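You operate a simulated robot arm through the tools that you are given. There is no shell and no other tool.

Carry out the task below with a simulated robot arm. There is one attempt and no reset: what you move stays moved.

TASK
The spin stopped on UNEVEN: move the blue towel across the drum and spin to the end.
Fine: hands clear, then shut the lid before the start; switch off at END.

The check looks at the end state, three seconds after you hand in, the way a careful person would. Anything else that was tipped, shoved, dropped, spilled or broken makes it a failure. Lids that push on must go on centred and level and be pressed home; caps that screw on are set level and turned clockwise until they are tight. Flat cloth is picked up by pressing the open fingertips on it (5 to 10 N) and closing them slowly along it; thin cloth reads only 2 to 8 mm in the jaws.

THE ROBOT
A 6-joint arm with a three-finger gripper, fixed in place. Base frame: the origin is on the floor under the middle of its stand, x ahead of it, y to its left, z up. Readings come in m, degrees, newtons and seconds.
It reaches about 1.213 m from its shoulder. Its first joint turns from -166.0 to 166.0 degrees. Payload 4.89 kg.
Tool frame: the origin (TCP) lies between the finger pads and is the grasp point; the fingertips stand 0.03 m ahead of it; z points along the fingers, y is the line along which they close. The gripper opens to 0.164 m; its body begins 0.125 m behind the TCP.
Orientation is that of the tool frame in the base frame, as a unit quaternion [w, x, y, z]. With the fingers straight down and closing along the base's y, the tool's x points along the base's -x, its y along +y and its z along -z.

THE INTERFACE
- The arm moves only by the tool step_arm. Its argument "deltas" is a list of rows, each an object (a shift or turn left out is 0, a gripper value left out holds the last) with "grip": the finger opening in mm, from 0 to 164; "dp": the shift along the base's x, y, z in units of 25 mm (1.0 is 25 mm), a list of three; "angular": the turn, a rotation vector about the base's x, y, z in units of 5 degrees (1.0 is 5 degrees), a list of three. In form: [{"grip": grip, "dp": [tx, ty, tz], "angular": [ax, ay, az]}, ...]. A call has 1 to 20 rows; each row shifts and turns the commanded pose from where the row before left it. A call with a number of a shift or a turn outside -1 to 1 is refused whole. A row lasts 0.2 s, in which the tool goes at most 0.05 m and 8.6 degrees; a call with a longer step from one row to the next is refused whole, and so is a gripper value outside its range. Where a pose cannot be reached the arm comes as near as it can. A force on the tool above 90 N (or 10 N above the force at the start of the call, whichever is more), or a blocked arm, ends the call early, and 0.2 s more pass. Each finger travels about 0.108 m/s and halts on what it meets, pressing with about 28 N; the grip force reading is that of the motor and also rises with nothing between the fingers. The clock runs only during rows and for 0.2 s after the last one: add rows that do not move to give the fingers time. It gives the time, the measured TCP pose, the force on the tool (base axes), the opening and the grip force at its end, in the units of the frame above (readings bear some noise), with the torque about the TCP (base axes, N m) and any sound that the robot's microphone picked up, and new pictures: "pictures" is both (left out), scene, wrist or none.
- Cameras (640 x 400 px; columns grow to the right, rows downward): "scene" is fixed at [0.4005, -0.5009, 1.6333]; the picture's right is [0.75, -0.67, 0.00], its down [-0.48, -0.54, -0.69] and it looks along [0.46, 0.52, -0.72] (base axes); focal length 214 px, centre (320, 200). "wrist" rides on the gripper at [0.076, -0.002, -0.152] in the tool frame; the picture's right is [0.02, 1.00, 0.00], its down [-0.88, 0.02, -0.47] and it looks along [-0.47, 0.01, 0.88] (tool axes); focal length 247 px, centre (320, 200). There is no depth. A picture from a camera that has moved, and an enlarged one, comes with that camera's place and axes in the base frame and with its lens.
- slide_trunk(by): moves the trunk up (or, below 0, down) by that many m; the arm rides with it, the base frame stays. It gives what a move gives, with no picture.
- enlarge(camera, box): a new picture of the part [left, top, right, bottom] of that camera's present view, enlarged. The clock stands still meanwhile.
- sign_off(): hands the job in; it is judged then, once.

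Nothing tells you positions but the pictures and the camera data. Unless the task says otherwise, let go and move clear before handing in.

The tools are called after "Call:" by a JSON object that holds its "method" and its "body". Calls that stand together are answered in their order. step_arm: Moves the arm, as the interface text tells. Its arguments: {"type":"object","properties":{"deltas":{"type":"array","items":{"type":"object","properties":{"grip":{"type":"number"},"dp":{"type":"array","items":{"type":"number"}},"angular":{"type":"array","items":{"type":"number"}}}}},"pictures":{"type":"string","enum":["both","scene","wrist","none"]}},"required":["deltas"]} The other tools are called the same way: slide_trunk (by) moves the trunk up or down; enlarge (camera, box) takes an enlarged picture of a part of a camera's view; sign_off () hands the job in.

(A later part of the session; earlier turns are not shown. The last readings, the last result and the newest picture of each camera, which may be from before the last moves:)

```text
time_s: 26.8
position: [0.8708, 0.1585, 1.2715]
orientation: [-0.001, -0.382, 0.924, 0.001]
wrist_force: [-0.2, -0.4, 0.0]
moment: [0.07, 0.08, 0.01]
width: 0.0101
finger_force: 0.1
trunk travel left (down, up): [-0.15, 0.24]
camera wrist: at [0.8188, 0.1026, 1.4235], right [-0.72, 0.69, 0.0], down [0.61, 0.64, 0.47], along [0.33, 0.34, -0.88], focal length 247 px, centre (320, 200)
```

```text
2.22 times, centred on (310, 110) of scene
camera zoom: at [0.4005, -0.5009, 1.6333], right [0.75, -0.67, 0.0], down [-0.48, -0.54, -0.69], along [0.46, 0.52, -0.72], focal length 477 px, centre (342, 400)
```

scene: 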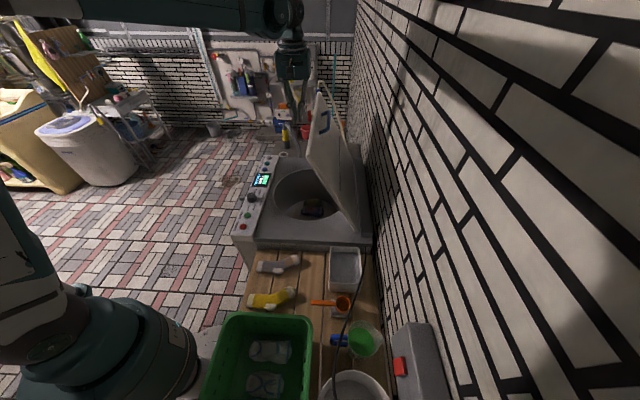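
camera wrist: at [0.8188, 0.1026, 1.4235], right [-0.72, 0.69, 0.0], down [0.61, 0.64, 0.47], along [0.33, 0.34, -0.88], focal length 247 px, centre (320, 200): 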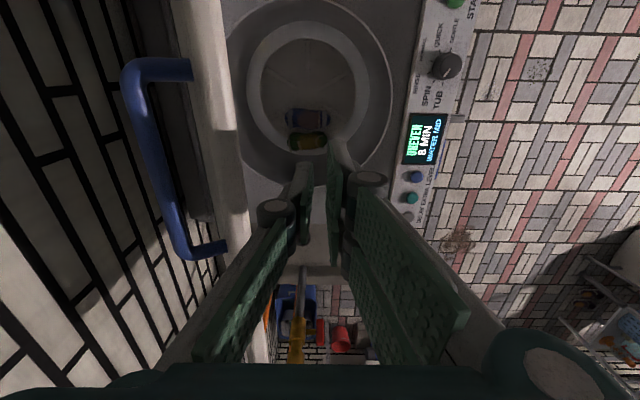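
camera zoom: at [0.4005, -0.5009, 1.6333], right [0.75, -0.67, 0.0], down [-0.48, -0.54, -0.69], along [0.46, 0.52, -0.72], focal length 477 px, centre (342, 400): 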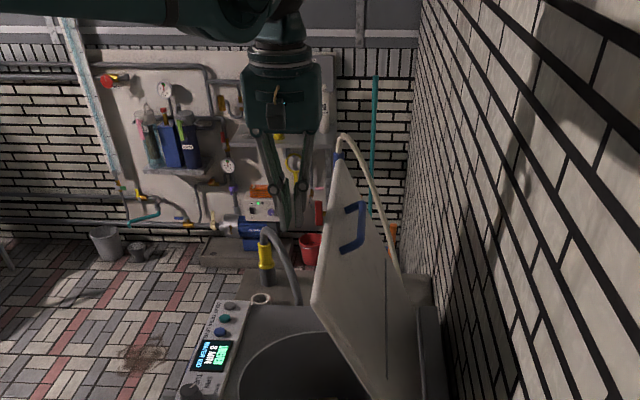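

The closed fingers stand just inside the lid. I'll push toward the hinge in small steps.

Call:
{"method": "step_arm", "body": {"deltas": [{"dp": [0.6, -0.6, 0]}, {"dp": [0.6, -0.6, 0]}, {"dp": [0.6, -0.6, 0]}, {"dp": [0.3, -0.3, 0]}, {"dp": [0, 0, 0]}]}}

Call:
{"method": "enlarge", "body": {"camera": "scene", "box": [220, 20, 400, 200]}}

```text
time_s: 28.0
position: [0.9201, 0.1081, 1.2749]
orientation: [0.001, -0.382, 0.924, 0.001]
wrist_force: [-6.8, 22.9, 51.4]
moment: [-0.48, -0.56, 0.16]
width: 0.0105
finger_force: 0.1
trunk travel left (down, up): [-0.15, 0.24]
camera wrist: at [0.868, 0.0528, 1.4268], right [-0.72, 0.69, 0.0], down [0.61, 0.64, 0.47], along [0.33, 0.34, -0.88], focal length 247 px, centre (320, 200)
```

scene: 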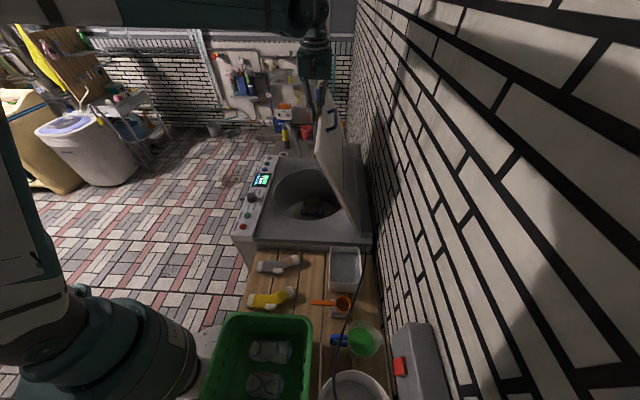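
wrist: 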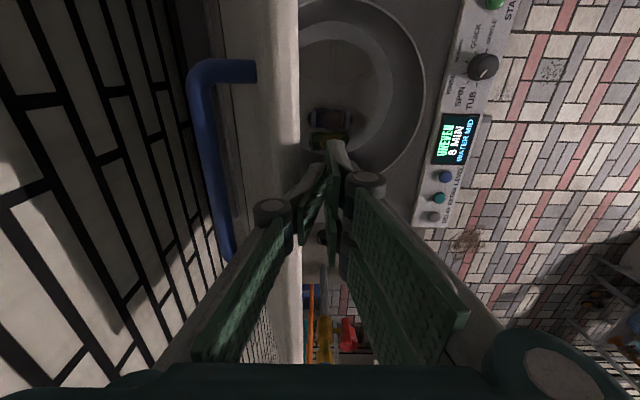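

```text
2.22 times, centred on (310, 110) of scene
camera zoom: at [0.4005, -0.5009, 1.6333], right [0.75, -0.67, 0.0], down [-0.48, -0.54, -0.69], along [0.46, 0.52, -0.72], focal length 477 px, centre (342, 400)
```

zoom: 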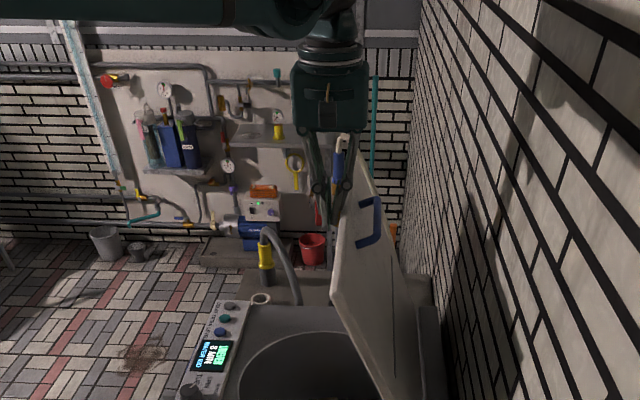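

The lid moved to about 72°, but its edge is catching under the finger knuckle and pushing up with 50 N. I'll back off slightly, raise the tool 25 mm and push with the fingertips instead.

Call:
{"method": "step_arm", "body": {"deltas": [{"dp": [-0.3, 0.3, 0.2]}, {"dp": [0, 0, 0.8]}, {"dp": [0.3, -0.3, 0]}, {"dp": [0, 0, 0]}], "pictures": "none"}}

Call:
{"method": "step_arm", "body": {"deltas": [{"dp": [0.4, -0.4, 0]}, {"dp": [0.4, -0.4, 0]}, {"dp": [0.4, -0.4, 0]}, {"dp": [0, 0, 0]}]}}

Call:
{"method": "enlarge", "body": {"camera": "scene", "box": [220, 20, 400, 200]}}

```text
time_s: 29.0
position: [0.9236, 0.1045, 1.2956]
orientation: [0.001, -0.383, 0.924, 0.0]
wrist_force: [-0.8, 0.4, -0.3]
moment: [-0.02, -0.05, 0.01]
width: 0.0099
finger_force: 0.0
trunk travel left (down, up): [-0.15, 0.24]
```

```text
time_s: 30.0
position: [0.9534, 0.075, 1.2947]
orientation: [0.0, -0.382, 0.924, 0.0]
wrist_force: [-1.6, 0.3, 2.9]
moment: [-0.08, -0.05, 0.02]
width: 0.009
finger_force: 0.0
trunk travel left (down, up): [-0.15, 0.24]
camera wrist: at [0.9011, 0.0195, 1.4481], right [-0.72, 0.69, 0.0], down [0.61, 0.64, 0.47], along [0.33, 0.34, -0.88], focal length 247 px, centre (320, 200)
```

scene: 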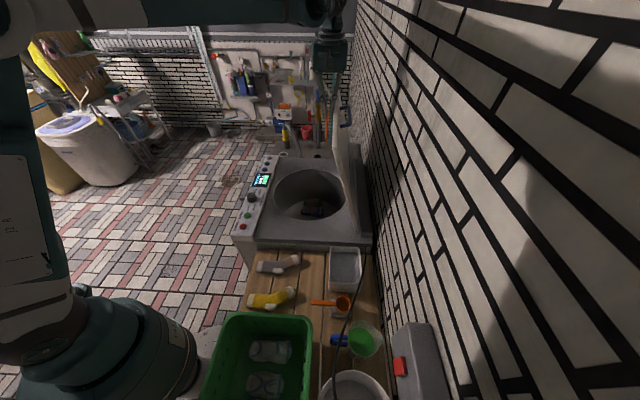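
wrist: 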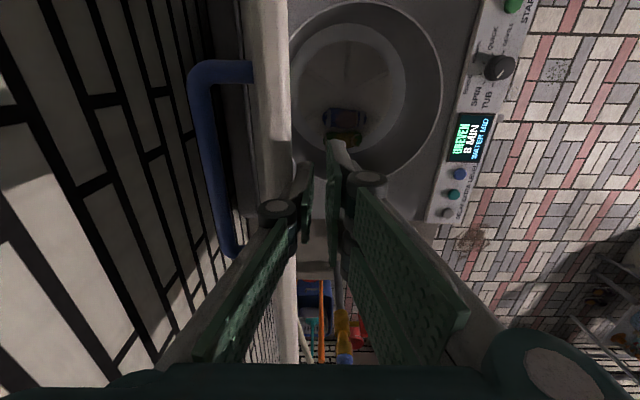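

```text
2.22 times, centred on (310, 110) of scene
camera zoom: at [0.4005, -0.5009, 1.6333], right [0.75, -0.67, 0.0], down [-0.48, -0.54, -0.69], along [0.46, 0.52, -0.72], focal length 477 px, centre (342, 400)
```

zoom: 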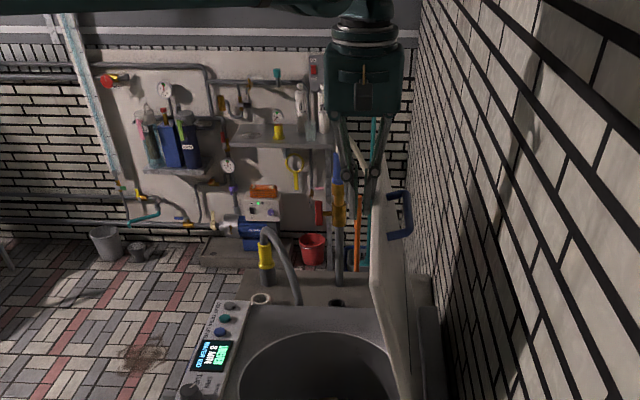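

The lid is now nearly vertical, held by its hinge, and the drum is fully open. I'll back away from it and rotate the gripper 90°, so the single finger goes into the gap beside the green roll and the pair goes on the free side. Then I'll hover over the blue roll.

Call:
{"method": "step_arm", "body": {"deltas": [{"dp": [-0.76, 0.76, 0]}, {"dp": [-0.76, 0.76, 0]}, {"dp": [-0.76, 0.76, 0], "angular": [0, 0, 1]}, {"dp": [0, 0, 0], "angular": [0, 0, 1]}, {"dp": [0.2, 0.2, 0], "angular": [0, 0, 1]}, {"dp": [0.2, 0.2, 0], "angular": [0, 0, 1]}, {"dp": [0.2, 0.2, 0], "angular": [0, 0, 1]}, {"dp": [0.2, 0.2, 0], "angular": [0, 0, 1]}, {"dp": [0.2, 0.2, 0], "angular": [0, 0, 1]}, {"dp": [0.2, 0.2, 0], "angular": [0, 0, 1]}, {"dp": [0.2, 0.2, 0], "angular": [0, 0, 1]}, {"dp": [0.2, 0.2, 0], "angular": [0, 0, 1]}, {"dp": [0.2, 0.2, 0], "angular": [0, 0, 1]}, {"angular": [0, 0, 1]}, {"angular": [0, 0, 1]}, {"angular": [0, 0, 1]}, {"angular": [0, 0, 1]}, {"angular": [0, 0, 1]}, {"angular": [0, 0, 1]}, {"grip": 100, "angular": [0, 0, 1]}]}}

Call:
{"method": "enlarge", "body": {"camera": "scene", "box": [220, 20, 400, 260]}}

```text
time_s: 34.2
position: [0.9408, 0.179, 1.2963]
orientation: [0.001, 0.923, -0.384, 0.0]
wrist_force: [-0.3, -0.2, -0.2]
moment: [0.03, -0.02, 0.0]
width: 0.0923
finger_force: 0.0
trunk travel left (down, up): [-0.15, 0.24]
camera wrist: at [0.997, 0.1249, 1.4482], right [-0.69, -0.72, 0.0], down [-0.64, 0.61, 0.47], along [-0.34, 0.33, -0.88], focal length 247 px, centre (320, 200)
```

scene: 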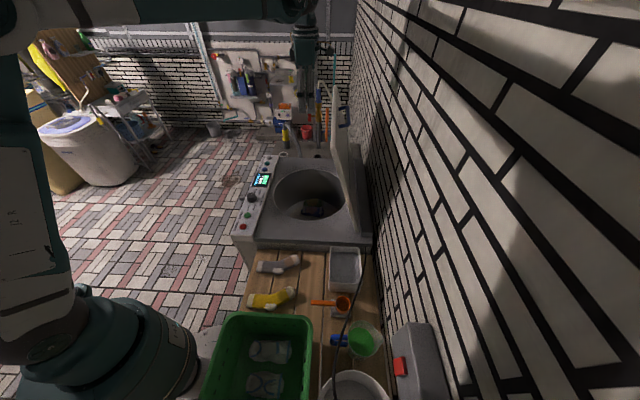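
wrist: 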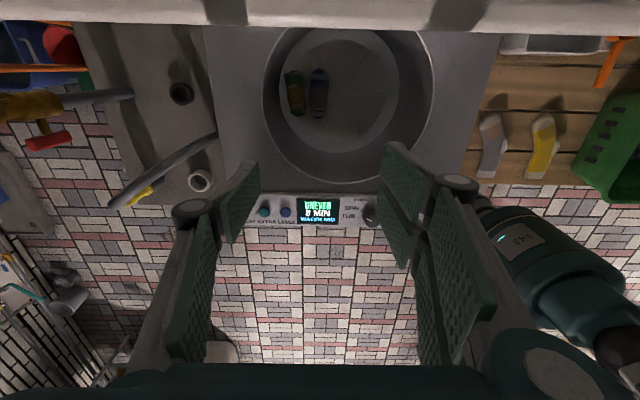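

```text
1.67 times, centred on (310, 140) of scene
camera zoom: at [0.4005, -0.5009, 1.6333], right [0.75, -0.67, 0.0], down [-0.48, -0.54, -0.69], along [0.46, 0.52, -0.72], focal length 358 px, centre (337, 300)
```

zoom: 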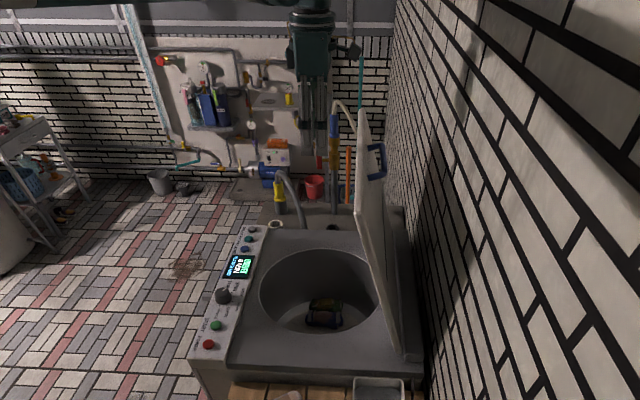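

The lid holds nearly vertical and both rolls show in the wrist view, green to the left and blue to the right. I'll zoom in to refine their positions.

Call:
{"method": "enlarge", "body": {"camera": "wrist", "box": [255, 20, 445, 190]}}

Call:
{"method": "enlarge", "body": {"camera": "wrist", "box": [270, 50, 350, 130]}}

Call:
{"method": "enlarge", "body": {"camera": "scene", "box": [270, 160, 360, 230]}}

```text
2.35 times, centred on (350, 105) of wrist
camera zoom: at [0.997, 0.1249, 1.4482], right [-0.69, -0.72, 0.0], down [-0.64, 0.61, 0.47], along [-0.34, 0.33, -0.88], focal length 581 px, centre (249, 424)
```

zoom: 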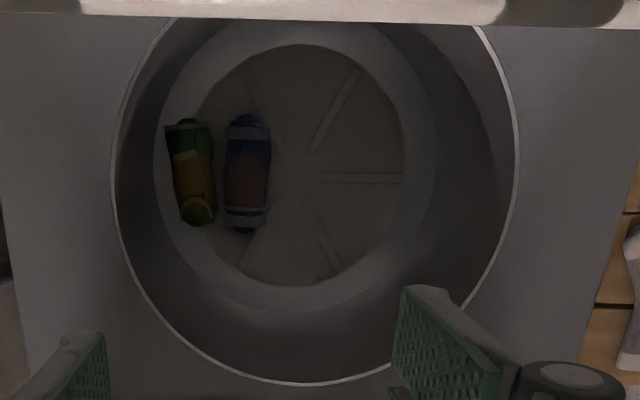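

```text
5.00 times, centred on (310, 90) of wrist
camera zoom: at [0.997, 0.1249, 1.4482], right [-0.69, -0.72, 0.0], down [-0.64, 0.61, 0.47], along [-0.34, 0.33, -0.88], focal length 1235 px, centre (370, 750)
```

zoom: 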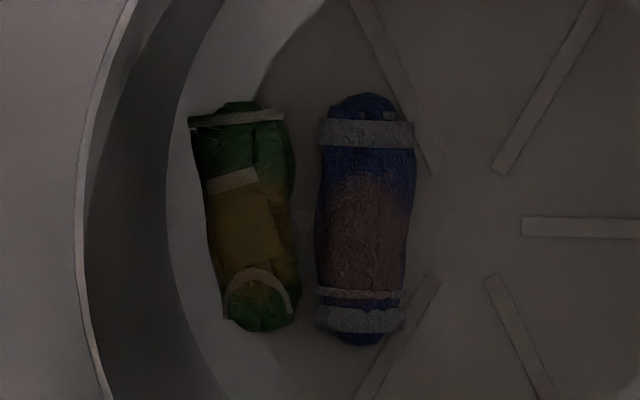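

```text
5.71 times, centred on (315, 195) of scene
camera zoom: at [0.4005, -0.5009, 1.6333], right [0.75, -0.67, 0.0], down [-0.48, -0.54, -0.69], along [0.46, 0.52, -0.72], focal length 1226 px, centre (349, 229)
```

zoom: 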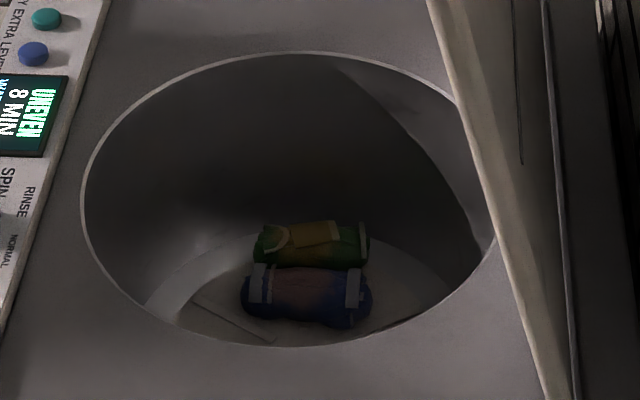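

The gap between the rolls is about 13 mm, the blue roll is about 60 mm across and 140 mm long, and its centre is near (0.950, 0.176). I'll set the opening to 72 mm, align and descend partway for another look.

Call:
{"method": "step_arm", "body": {"deltas": [{"grip": 72, "dp": [0.36, -0.1, -1]}, {"dp": [0, 0, -1]}, {"dp": [0, 0, -1]}, {"dp": [0, 0, -1]}, {"dp": [0, 0, -1]}, {"dp": [0, 0, -1]}, {"dp": [0, 0, -1]}, {"dp": [0, 0, -1]}, {"dp": [0, 0, -1]}, {"dp": [0, 0, -1]}, {"dp": [0, 0, -1]}, {"dp": [0, 0, -1]}, {"dp": [0, 0, -1]}, {"dp": [0, 0, -1]}, {"dp": [0, 0, -1]}, {"dp": [0, 0, -1]}, {"dp": [0, 0, 0]}]}}

Call:
{"method": "enlarge", "body": {"camera": "wrist", "box": [220, 40, 420, 240]}}

Call:
{"method": "enlarge", "body": {"camera": "scene", "box": [220, 50, 400, 260]}}

```text
time_s: 35.8
position: [0.9423, 0.1826, 1.1379]
orientation: [0.001, 0.925, -0.38, 0.003]
wrist_force: [-27.5, 8.2, 71.8]
moment: [-6.06, -8.03, -1.47]
width: 0.0718
finger_force: 0.1
trunk travel left (down, up): [-0.15, 0.24]
stopped in row 7: the force on the tool passed its limit at 130 N (the readings are from after the stop); the commanded pose is now the measured one
camera wrist: at [0.9986, 0.1298, 1.2918], right [-0.69, -0.73, 0.0], down [-0.64, 0.61, 0.47], along [-0.34, 0.32, -0.88], focal length 247 px, centre (320, 200)
```

scene: 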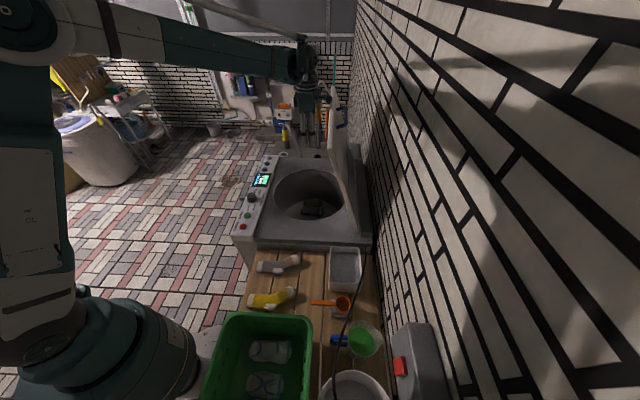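
wrist: 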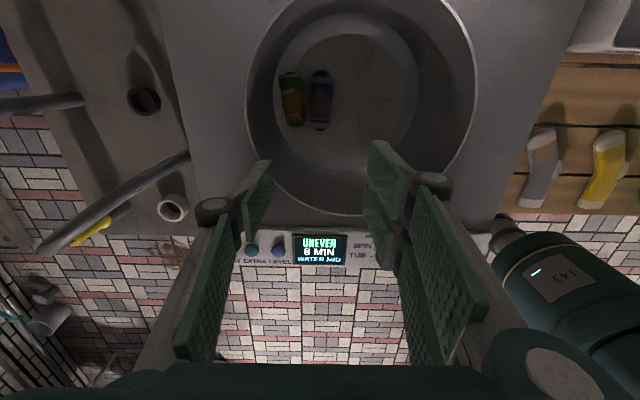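

```text
2.00 times, centred on (320, 140) of wrist
camera zoom: at [0.9986, 0.1298, 1.2918], right [-0.69, -0.73, 0.0], down [-0.64, 0.61, 0.47], along [-0.34, 0.32, -0.88], focal length 494 px, centre (320, 320)
```

zoom: 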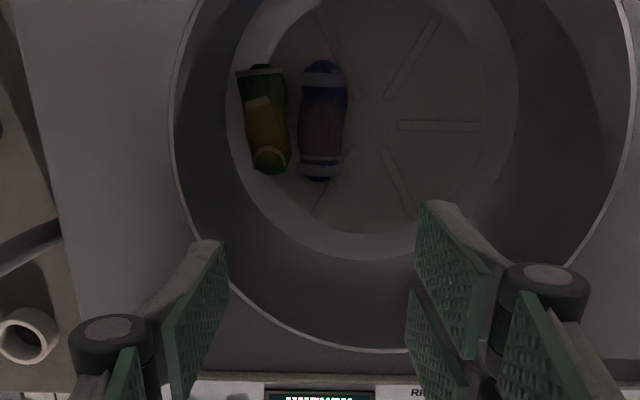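

```text
1.90 times, centred on (310, 155) of scene
camera zoom: at [0.4005, -0.5009, 1.6333], right [0.75, -0.67, 0.0], down [-0.48, -0.54, -0.69], along [0.46, 0.52, -0.72], focal length 408 px, centre (339, 286)
```

zoom: 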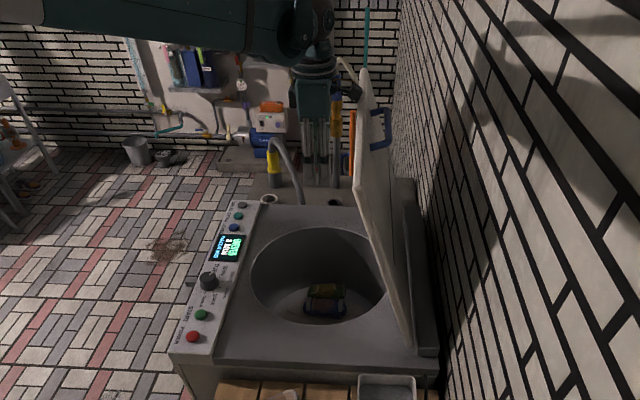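

I hit the lid's upper edge with the camera housing. The lid stands at only about 70°, because perspective misled me, and it took a 130 N bump. I'll back off upward and forward, then tilt the tool 45° with closed fingers to push the lid further open with the fingertips.

Call:
{"method": "step_arm", "body": {"deltas": [{"dp": [-0.5, 0.5, 0.8]}, {"dp": [-0.5, 0.5, 0.8]}, {"dp": [-0.5, 0.5, 0.8]}, {"dp": [0, 0, 1]}, {"dp": [0, 0, 1]}, {"dp": [0, 0, 1]}, {"dp": [0, 0, 1]}, {"dp": [-0.9, 0.9, 0.5]}, {"grip": 10, "dp": [-0.9, 0.9, 0]}, {"angular": [-0.707, -0.707, 0]}, {"angular": [-0.707, -0.707, 0]}, {"angular": [-0.707, -0.707, 0]}, {"angular": [-0.707, -0.707, 0]}, {"angular": [-0.707, -0.707, 0]}, {"angular": [-0.707, -0.707, 0]}, {"angular": [-0.707, -0.707, 0]}, {"angular": [-0.707, -0.707, 0]}, {"angular": [-0.707, -0.707, 0]}, {"dp": [0, 0, 0]}]}}

Call:
{"method": "enlarge", "body": {"camera": "scene", "box": [220, 20, 400, 220]}}

```text
time_s: 39.8
position: [0.8657, 0.2631, 1.3055]
orientation: [0.147, 0.854, -0.351, 0.354]
wrist_force: [0.5, -0.1, -0.8]
moment: [-0.03, 0.0, -0.01]
width: 0.0098
finger_force: 0.0
trunk travel left (down, up): [-0.15, 0.24]
camera wrist: at [0.8299, 0.3027, 1.4661], right [-0.69, -0.72, 0.02], down [-0.69, 0.66, -0.29], along [0.2, -0.21, -0.96], focal length 247 px, centre (320, 200)
```

scene: 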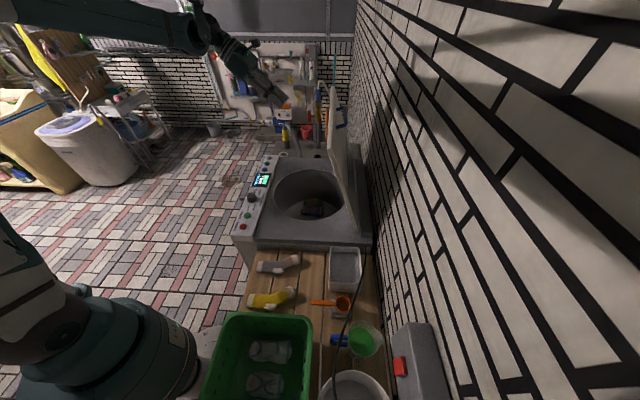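
wrist: 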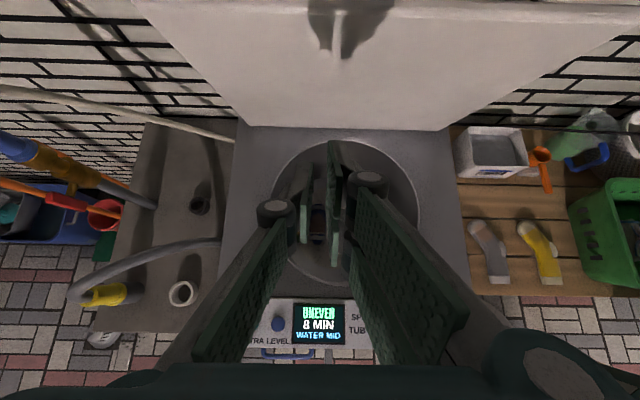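

```text
2.00 times, centred on (310, 120) of scene
camera zoom: at [0.4005, -0.5009, 1.6333], right [0.75, -0.67, 0.0], down [-0.48, -0.54, -0.69], along [0.46, 0.52, -0.72], focal length 429 px, centre (340, 360)
```

zoom: 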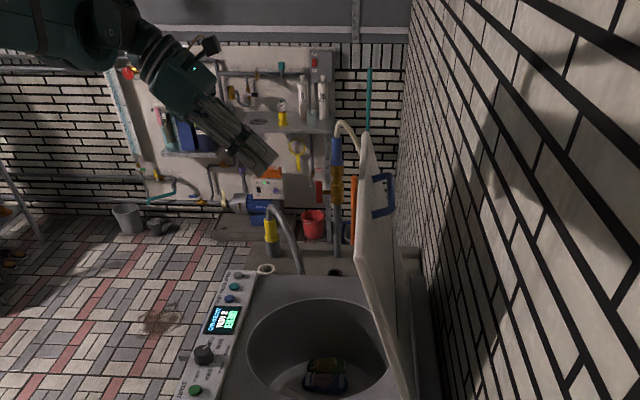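

Now I have a clear view of the lid's inner face ahead of the fingertips. I'll centre on it, drop to mid-height and approach.

Call:
{"method": "step_arm", "body": {"deltas": [{"dp": [-1, -1, -0.5]}, {"dp": [-1, -1, -1]}, {"dp": [0, 0, -1]}, {"dp": [0, 0, -1]}, {"dp": [0, 0, -0.7]}, {"dp": [0.9, -0.9, 0]}, {"dp": [0.9, -0.9, 0]}, {"dp": [0.9, -0.9, 0]}, {"dp": [0.9, -0.9, 0]}, {"dp": [0.9, -0.9, 0]}, {"dp": [0.4, -0.4, 0]}, {"dp": [0.4, -0.4, 0]}, {"dp": [0, 0, 0]}]}}

Call:
{"method": "enlarge", "body": {"camera": "scene", "box": [220, 20, 400, 220]}}

```text
time_s: 42.6
position: [0.9486, 0.0804, 1.1994]
orientation: [0.148, 0.854, -0.352, 0.352]
wrist_force: [-0.3, 0.2, 0.3]
moment: [-0.04, 0.01, -0.03]
width: 0.01
finger_force: 0.1
trunk travel left (down, up): [-0.15, 0.24]
camera wrist: at [0.9128, 0.1198, 1.3612], right [-0.69, -0.72, 0.02], down [-0.69, 0.66, -0.29], along [0.2, -0.21, -0.96], focal length 247 px, centre (320, 200)
```

scene: 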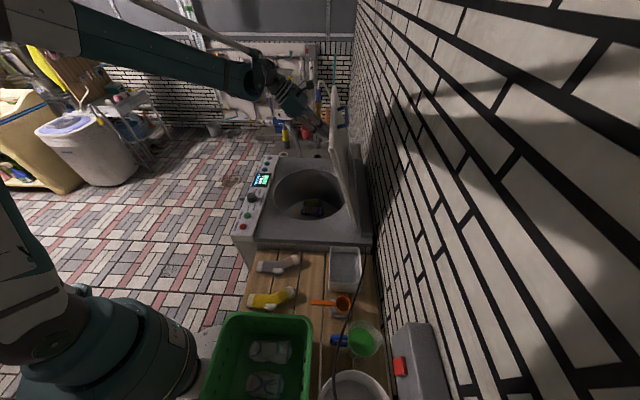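
wrist: 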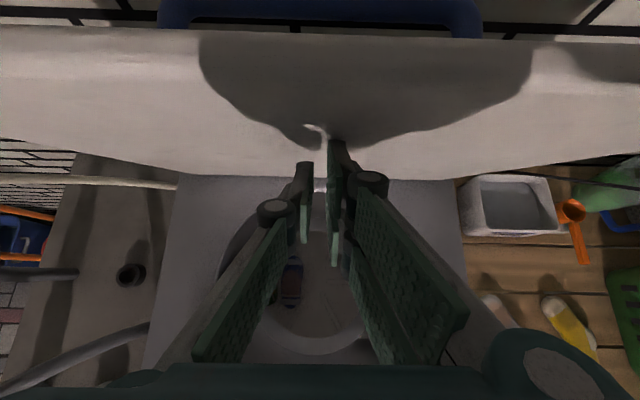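

```text
2.00 times, centred on (310, 120) of scene
camera zoom: at [0.4005, -0.5009, 1.6333], right [0.75, -0.67, 0.0], down [-0.48, -0.54, -0.69], along [0.46, 0.52, -0.72], focal length 429 px, centre (340, 360)
```

zoom: 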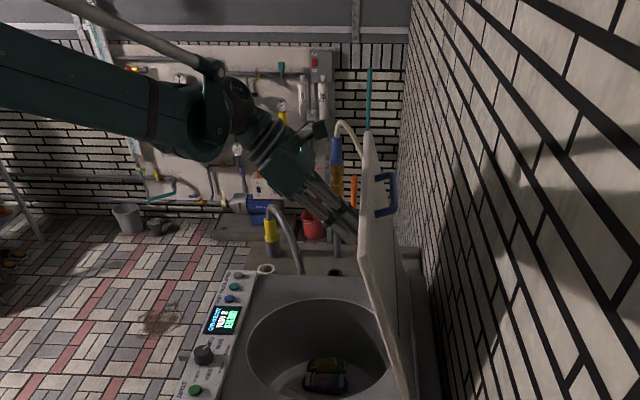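

The fingertips are right at the lid. I'll push in slowly.

Call:
{"method": "step_arm", "body": {"deltas": [{"dp": [0.4, -0.4, 0]}, {"dp": [0.4, -0.4, 0]}, {"dp": [0.4, -0.4, 0]}, {"dp": [0.4, -0.4, 0]}, {"dp": [0.4, -0.4, 0]}, {"dp": [0, 0, 0]}]}}

Call:
{"method": "enlarge", "body": {"camera": "scene", "box": [220, 20, 400, 220]}}

```text
time_s: 43.5
position: [0.973, 0.0585, 1.1974]
orientation: [0.145, 0.857, -0.35, 0.35]
wrist_force: [-42.5, 29.2, 7.3]
moment: [-0.36, -0.24, -1.0]
width: 0.011
finger_force: 1.4
trunk travel left (down, up): [-0.15, 0.24]
stopped in row 4: the force on the tool passed its limit at 113 N (the readings are from after the stop); the commanded pose is now the measured one
camera wrist: at [0.9378, 0.0956, 1.3603], right [-0.69, -0.72, 0.02], down [-0.7, 0.66, -0.28], along [0.19, -0.21, -0.96], focal length 247 px, centre (320, 200)
```

scene: 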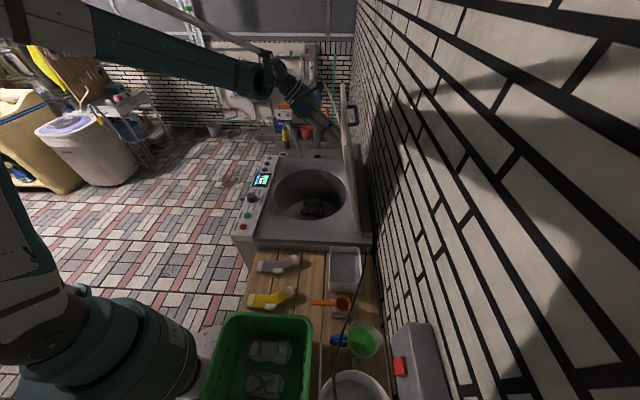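
wrist: 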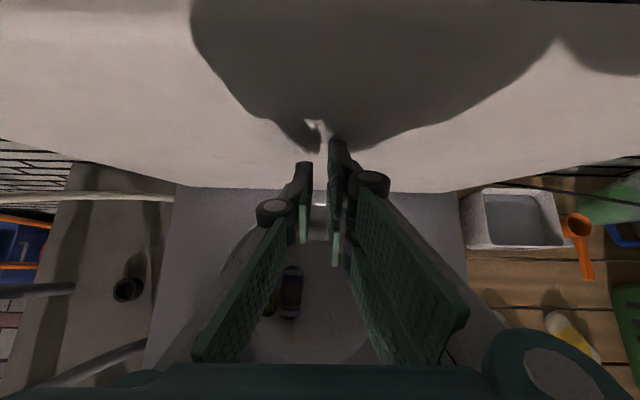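

```text
2.00 times, centred on (310, 120) of scene
camera zoom: at [0.4005, -0.5009, 1.6333], right [0.75, -0.67, 0.0], down [-0.48, -0.54, -0.69], along [0.46, 0.52, -0.72], focal length 429 px, centre (340, 360)
```

zoom: 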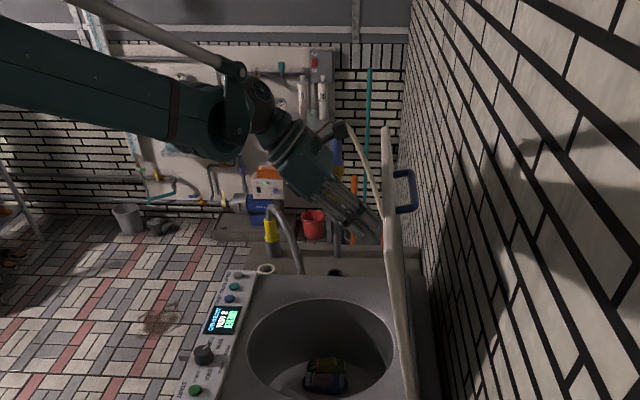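

The lid has reached its stop at about 77°, so it won't open further. I'll instead go into the drum leaning 20° away from the lid, fingers still straddling the roll across its width. First I back off, straighten to 20° and hover over the blue roll.

Call:
{"method": "step_arm", "body": {"deltas": [{"dp": [-0.85, 0.85, 0]}, {"dp": [-0.85, 0.85, 0]}, {"dp": [-0.85, 0.85, 0]}, {"angular": [0.707, 0.707, 0]}, {"angular": [0.707, 0.707, 0]}, {"angular": [0.707, 0.707, 0]}, {"angular": [0.707, 0.707, 0]}, {"angular": [0.707, 0.707, 0]}, {"grip": 74, "dp": [0.507, 0.73, 0]}, {"dp": [0.507, 0.73, 0]}, {"dp": [0.507, 0.73, 0]}, {"dp": [0, 0, 0]}, {"dp": [0, 0, 0]}]}}

Call:
{"method": "enlarge", "body": {"camera": "wrist", "box": [220, 40, 420, 240]}}

Call:
{"method": "enlarge", "body": {"camera": "scene", "box": [220, 20, 400, 220]}}

```text
time_s: 46.3
position: [0.9509, 0.1716, 1.1962]
orientation: [0.065, 0.912, -0.374, 0.157]
wrist_force: [0.4, 0.0, 0.6]
moment: [-0.07, 0.01, -0.03]
width: 0.0741
finger_force: 0.1
trunk travel left (down, up): [-0.15, 0.24]
camera wrist: at [0.9674, 0.1579, 1.3656], right [-0.69, -0.73, 0.01], down [-0.72, 0.68, 0.15], along [-0.12, 0.1, -0.99], focal length 247 px, centre (320, 200)
```

scene: 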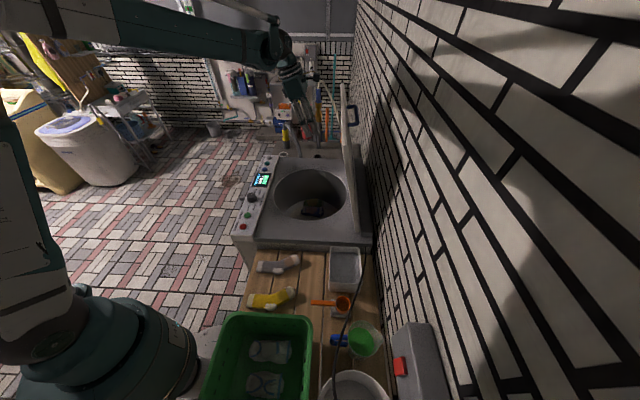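
wrist: 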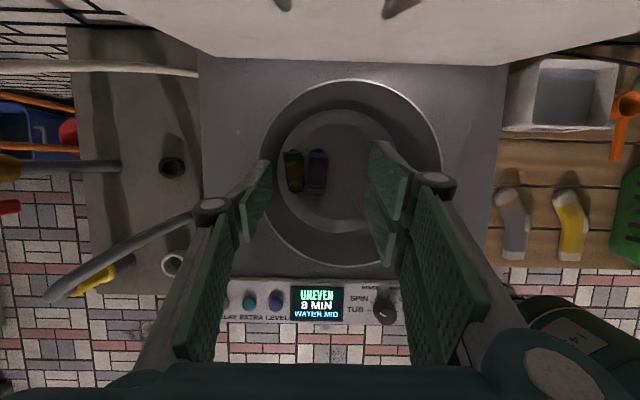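

```text
2.00 times, centred on (320, 140) of wrist
camera zoom: at [0.9674, 0.1579, 1.3656], right [-0.69, -0.73, 0.01], down [-0.72, 0.68, 0.15], along [-0.12, 0.1, -0.99], focal length 494 px, centre (320, 320)
```

zoom: 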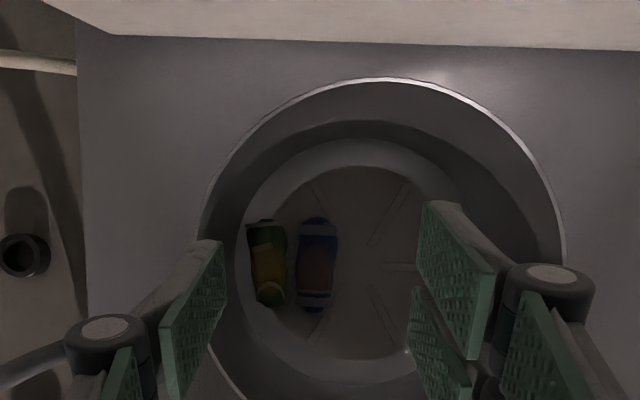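

```text
2.00 times, centred on (310, 120) of scene
camera zoom: at [0.4005, -0.5009, 1.6333], right [0.75, -0.67, 0.0], down [-0.48, -0.54, -0.69], along [0.46, 0.52, -0.72], focal length 429 px, centre (340, 360)
```

zoom: 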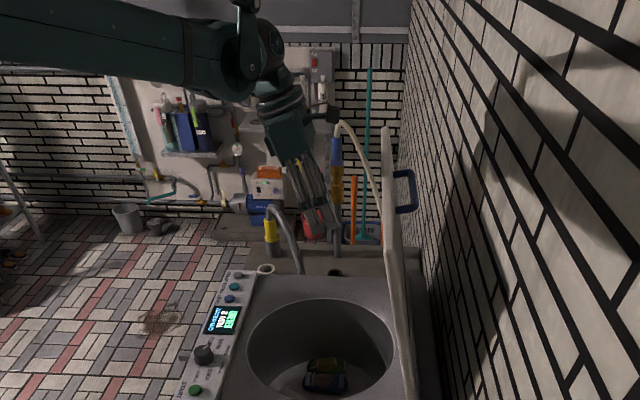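

The tilted pose is aligned over the blue roll and clear of the lid, which holds at its stop. I'll set 68 mm and go halfway down.

Call:
{"method": "step_arm", "body": {"deltas": [{"grip": 68, "dp": [-0.2, 0.29, -1]}, {"dp": [0, 0, -1]}, {"dp": [0, 0, -1]}, {"dp": [0, 0, -1]}, {"dp": [0, 0, -1]}, {"dp": [0, 0, -1]}, {"dp": [0, 0, -1]}, {"dp": [0, 0, -1]}, {"dp": [0, 0, -1]}, {"dp": [0, 0, -1]}, {"dp": [0, 0, -1]}, {"dp": [0, 0, -1]}, {"dp": [0, 0, 0]}]}}

Call:
{"method": "enlarge", "body": {"camera": "wrist", "box": [220, 60, 420, 260]}}

Call:
{"method": "enlarge", "body": {"camera": "scene", "box": [220, 60, 400, 260]}}

```text
time_s: 49.1
position: [0.9452, 0.1795, 0.8964]
orientation: [0.065, 0.912, -0.374, 0.157]
wrist_force: [0.0, -0.2, 0.1]
moment: [-0.01, -0.03, 0.01]
width: 0.0683
finger_force: 0.1
trunk travel left (down, up): [-0.15, 0.24]
camera wrist: at [0.9617, 0.1653, 1.0649], right [-0.69, -0.73, 0.01], down [-0.72, 0.68, 0.15], along [-0.12, 0.1, -0.99], focal length 247 px, centre (320, 200)
```

scene: 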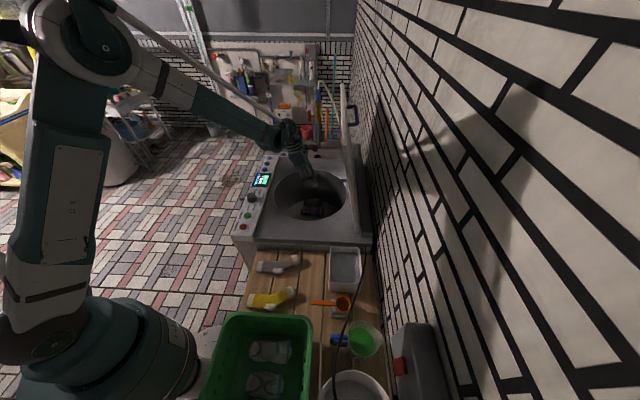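
wrist: 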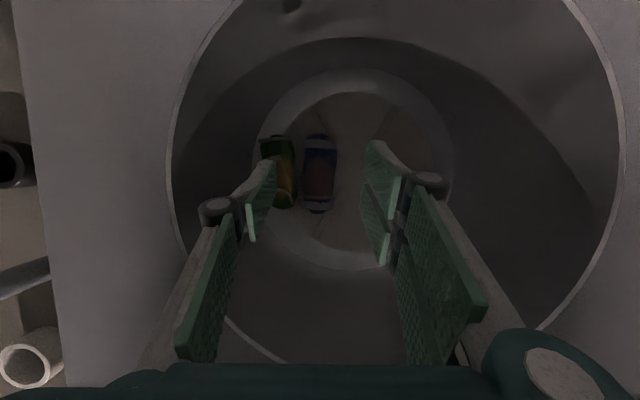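

```text
2.00 times, centred on (320, 160) of wrist
camera zoom: at [0.9617, 0.1653, 1.0649], right [-0.69, -0.73, 0.01], down [-0.72, 0.68, 0.15], along [-0.12, 0.1, -0.99], focal length 494 px, centre (320, 280)
```

zoom: 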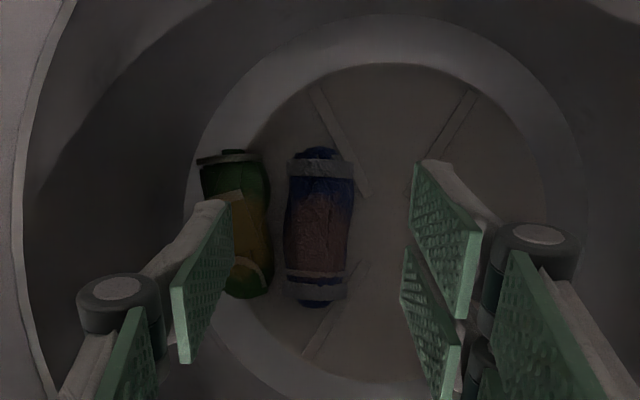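

```text
2.00 times, centred on (310, 160) of scene
camera zoom: at [0.4005, -0.5009, 1.6333], right [0.75, -0.67, 0.0], down [-0.48, -0.54, -0.69], along [0.46, 0.52, -0.72], focal length 429 px, centre (340, 280)
```

zoom: 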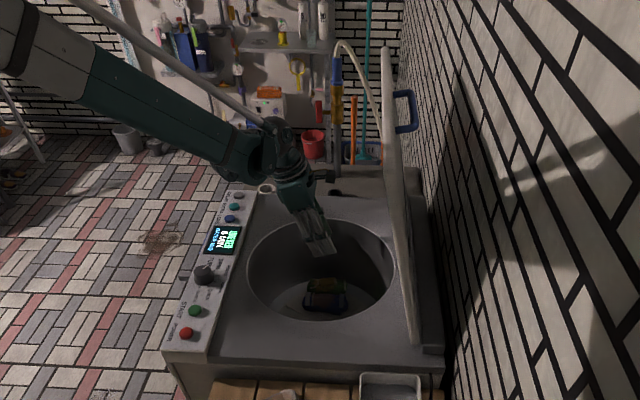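

Everything lines up: the single finger projects right into the gap and the pair lands on the free side. I'll continue down to just above the roll.

Call:
{"method": "step_arm", "body": {"deltas": [{"dp": [0, 0, -1]}, {"dp": [0, 0, -1]}, {"dp": [0, 0, -1]}, {"dp": [0, 0, -1]}, {"dp": [0, 0, -1]}, {"dp": [0, 0, -1]}, {"dp": [0, 0, -1]}, {"dp": [0, 0, 0]}]}}

Call:
{"method": "enlarge", "body": {"camera": "wrist", "box": [220, 90, 420, 260]}}

Call:
{"method": "enlarge", "body": {"camera": "scene", "box": [270, 140, 370, 230]}}

```text
time_s: 50.9
position: [0.9477, 0.1811, 0.7224]
orientation: [0.065, 0.912, -0.374, 0.157]
wrist_force: [0.3, -0.5, -0.2]
moment: [0.01, 0.01, -0.01]
width: 0.0683
finger_force: 0.0
trunk travel left (down, up): [-0.15, 0.24]
camera wrist: at [0.9637, 0.1666, 0.8911], right [-0.69, -0.73, 0.01], down [-0.72, 0.68, 0.15], along [-0.12, 0.1, -0.99], focal length 247 px, centre (320, 200)
```

scene: 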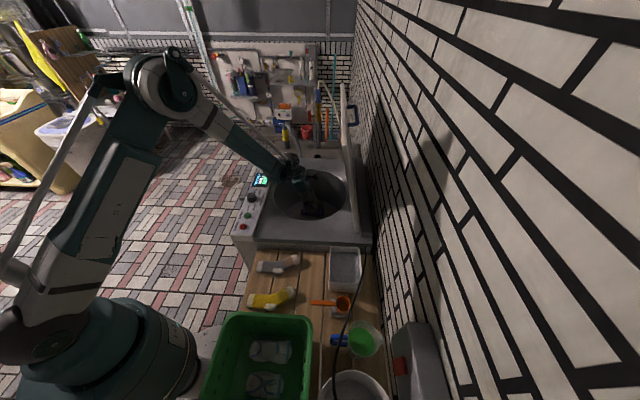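
wrist: 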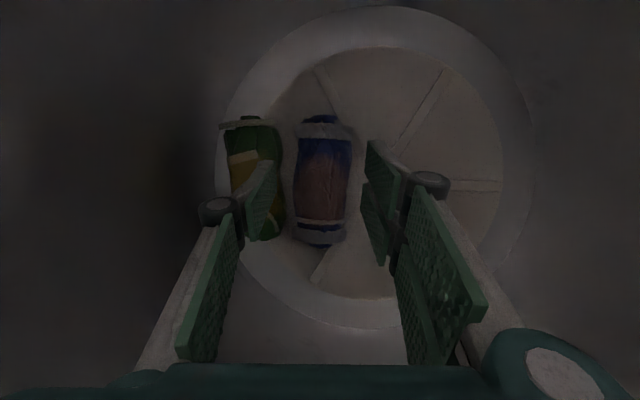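

```text
2.35 times, centred on (320, 175) of wrist
camera zoom: at [0.9637, 0.1666, 0.8911], right [-0.69, -0.73, 0.01], down [-0.72, 0.68, 0.15], along [-0.12, 0.1, -0.99], focal length 581 px, centre (320, 259)
```

zoom: 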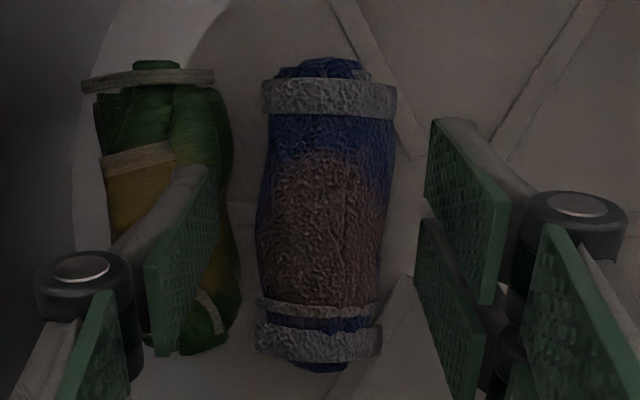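

```text
4.44 times, centred on (320, 185) of scene
camera zoom: at [0.4005, -0.5009, 1.6333], right [0.75, -0.67, 0.0], down [-0.48, -0.54, -0.69], along [0.46, 0.52, -0.72], focal length 953 px, centre (320, 267)
```

zoom: 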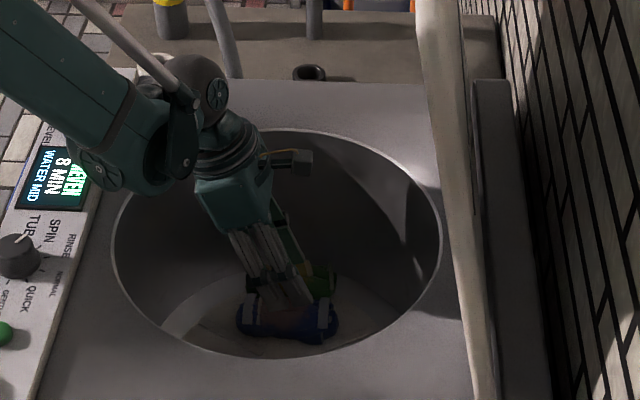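

The finger and gap still line up, with the TCP about 2.5 mm too far toward the green roll. I'll correct that, narrow to 65 mm and lower around the roll.

Call:
{"method": "step_arm", "body": {"deltas": [{"grip": 65, "dp": [-0.07, -0.07, 0]}, {"dp": [0, 0, -0.6]}, {"dp": [0, 0, -0.6]}, {"dp": [0, 0, -0.5]}, {"dp": [0, 0, -0.4]}, {"dp": [0, 0, 0]}]}}

Call:
{"method": "enlarge", "body": {"camera": "wrist", "box": [220, 90, 420, 260]}}

```text
time_s: 52.3
position: [0.9437, 0.1785, 0.6704]
orientation: [0.065, 0.912, -0.374, 0.157]
wrist_force: [-0.1, -0.3, 0.4]
moment: [0.0, 0.02, -0.05]
width: 0.0647
finger_force: 0.0
trunk travel left (down, up): [-0.15, 0.24]
camera wrist: at [0.9606, 0.1635, 0.8384], right [-0.69, -0.73, 0.01], down [-0.72, 0.68, 0.15], along [-0.12, 0.1, -0.99], focal length 247 px, centre (320, 200)
```

scene: 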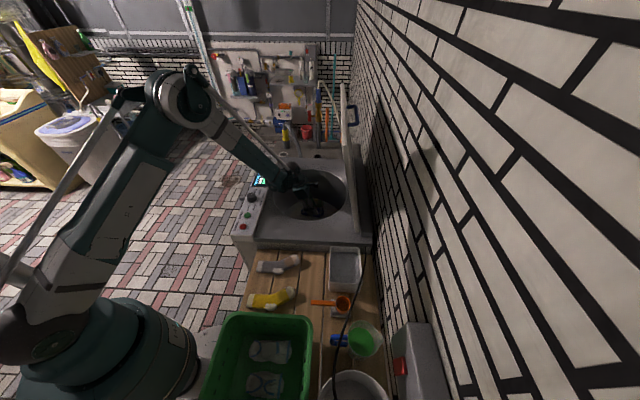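
wrist: 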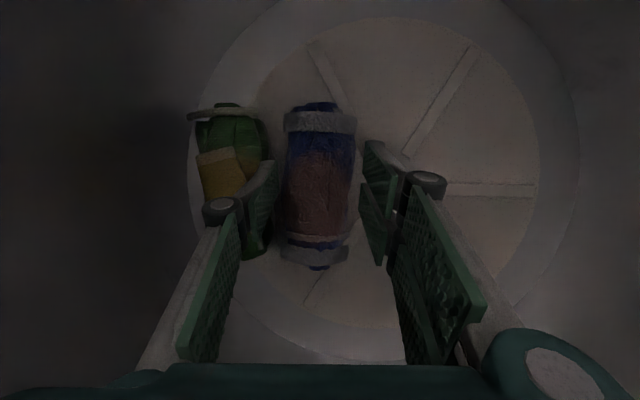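

```text
2.35 times, centred on (320, 175) of wrist
camera zoom: at [0.9606, 0.1635, 0.8384], right [-0.69, -0.73, 0.01], down [-0.72, 0.68, 0.15], along [-0.12, 0.1, -0.99], focal length 581 px, centre (320, 259)
```

zoom: 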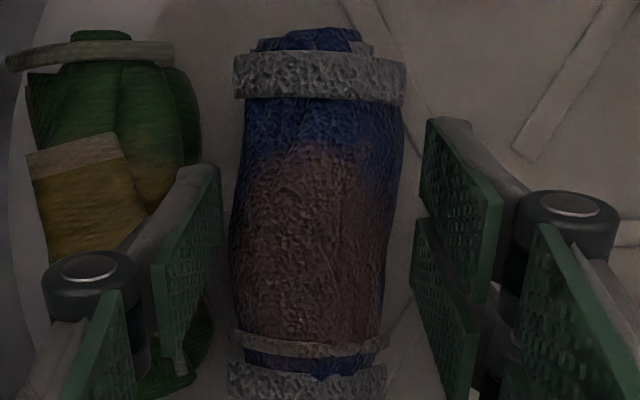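

The fingers are on either side with no contact yet. I'll go the last 25 mm down in small steps.

Call:
{"method": "step_arm", "body": {"deltas": [{"dp": [0, 0, -0.3]}, {"dp": [0, 0, -0.3]}, {"dp": [0, 0, -0.3]}, {"dp": [0, 0, -0.15]}, {"dp": [0, 0, 0]}]}}

Call:
{"method": "enlarge", "body": {"camera": "wrist", "box": [220, 90, 420, 260]}}

```text
time_s: 53.5
position: [0.9419, 0.177, 0.6425]
orientation: [0.065, 0.912, -0.374, 0.157]
wrist_force: [-1.1, -1.4, 0.9]
moment: [-0.01, 0.01, -0.01]
width: 0.0642
finger_force: 0.1
trunk travel left (down, up): [-0.15, 0.24]
camera wrist: at [0.9605, 0.1633, 0.8116], right [-0.69, -0.73, 0.01], down [-0.72, 0.68, 0.15], along [-0.12, 0.1, -0.99], focal length 247 px, centre (320, 200)
```

scene: 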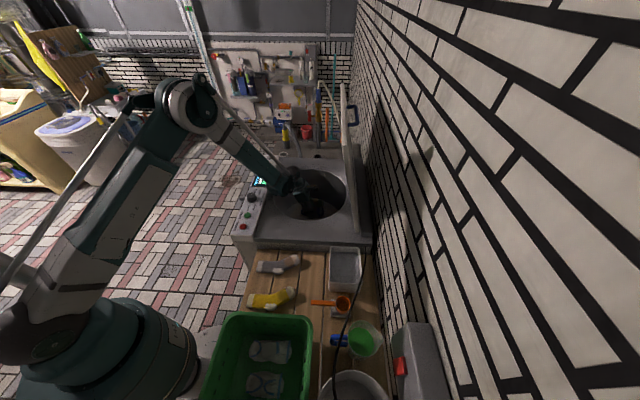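
wrist: 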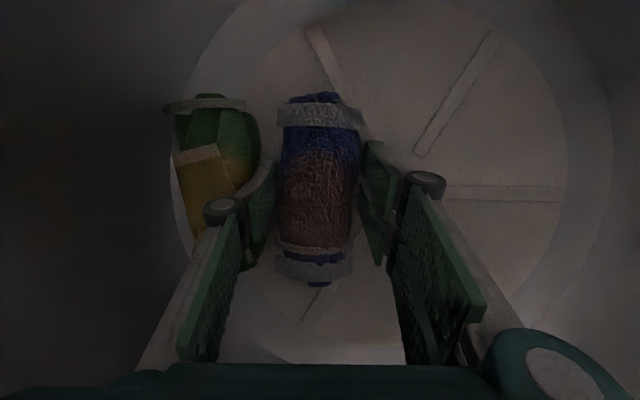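

```text
2.35 times, centred on (320, 175) of wrist
camera zoom: at [0.9605, 0.1633, 0.8116], right [-0.69, -0.73, 0.01], down [-0.72, 0.68, 0.15], along [-0.12, 0.1, -0.99], focal length 581 px, centre (320, 259)
```

zoom: 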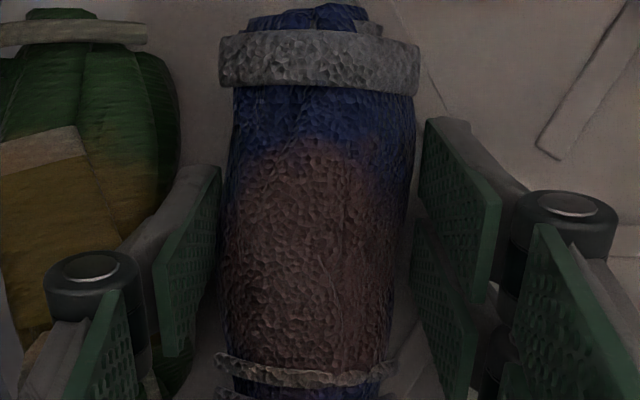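

Both sides fit around the roll and I feel almost nothing. I'll close slowly.

Call:
{"method": "step_arm", "body": {"deltas": [{"grip": 60}, {"grip": 56}, {"grip": 52}, {"grip": 48}, {"grip": 44}, {"grip": 40}, {"grip": 40}]}}

Call:
{"method": "enlarge", "body": {"camera": "wrist", "box": [220, 90, 420, 260]}}

```text
time_s: 55.1
position: [0.9442, 0.1775, 0.6438]
orientation: [0.065, 0.912, -0.375, 0.156]
wrist_force: [-0.3, 1.6, 0.4]
moment: [0.03, 0.05, -0.02]
width: 0.0559
finger_force: 28.2
trunk travel left (down, up): [-0.15, 0.24]
camera wrist: at [0.9605, 0.1634, 0.8116], right [-0.69, -0.73, 0.01], down [-0.72, 0.68, 0.15], along [-0.12, 0.1, -0.99], focal length 247 px, centre (320, 200)
```

scene: 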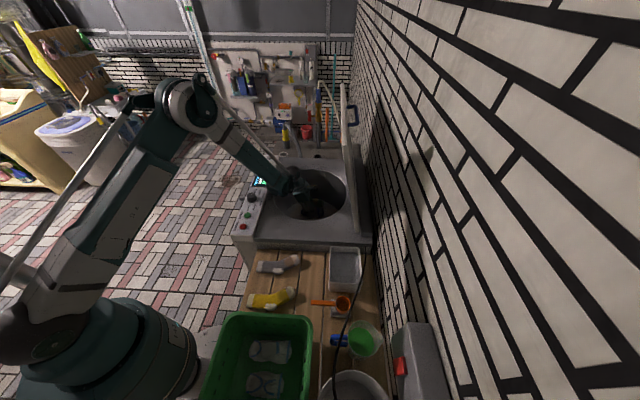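
wrist: 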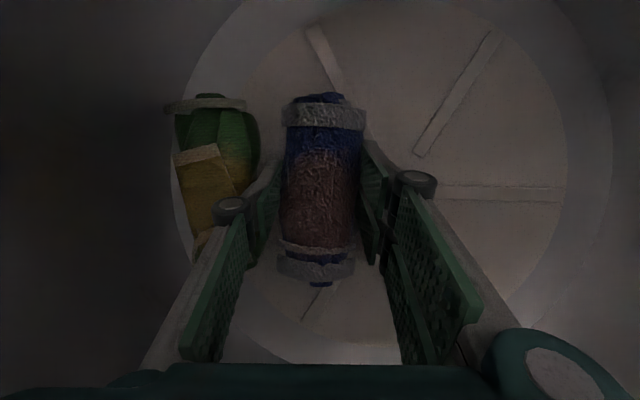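

```text
2.35 times, centred on (320, 175) of wrist
camera zoom: at [0.9605, 0.1634, 0.8116], right [-0.69, -0.73, 0.01], down [-0.72, 0.68, 0.15], along [-0.12, 0.1, -0.99], focal length 581 px, centre (320, 259)
```

zoom: 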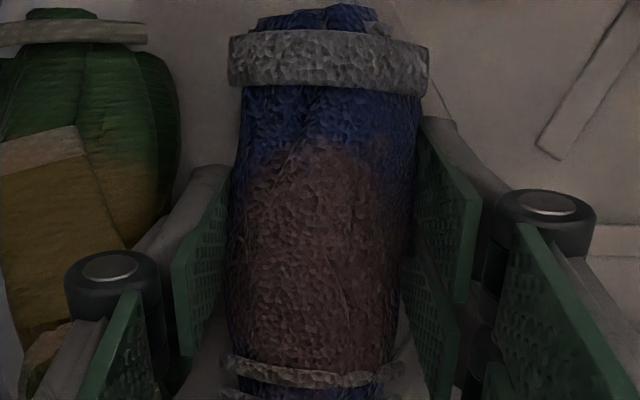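

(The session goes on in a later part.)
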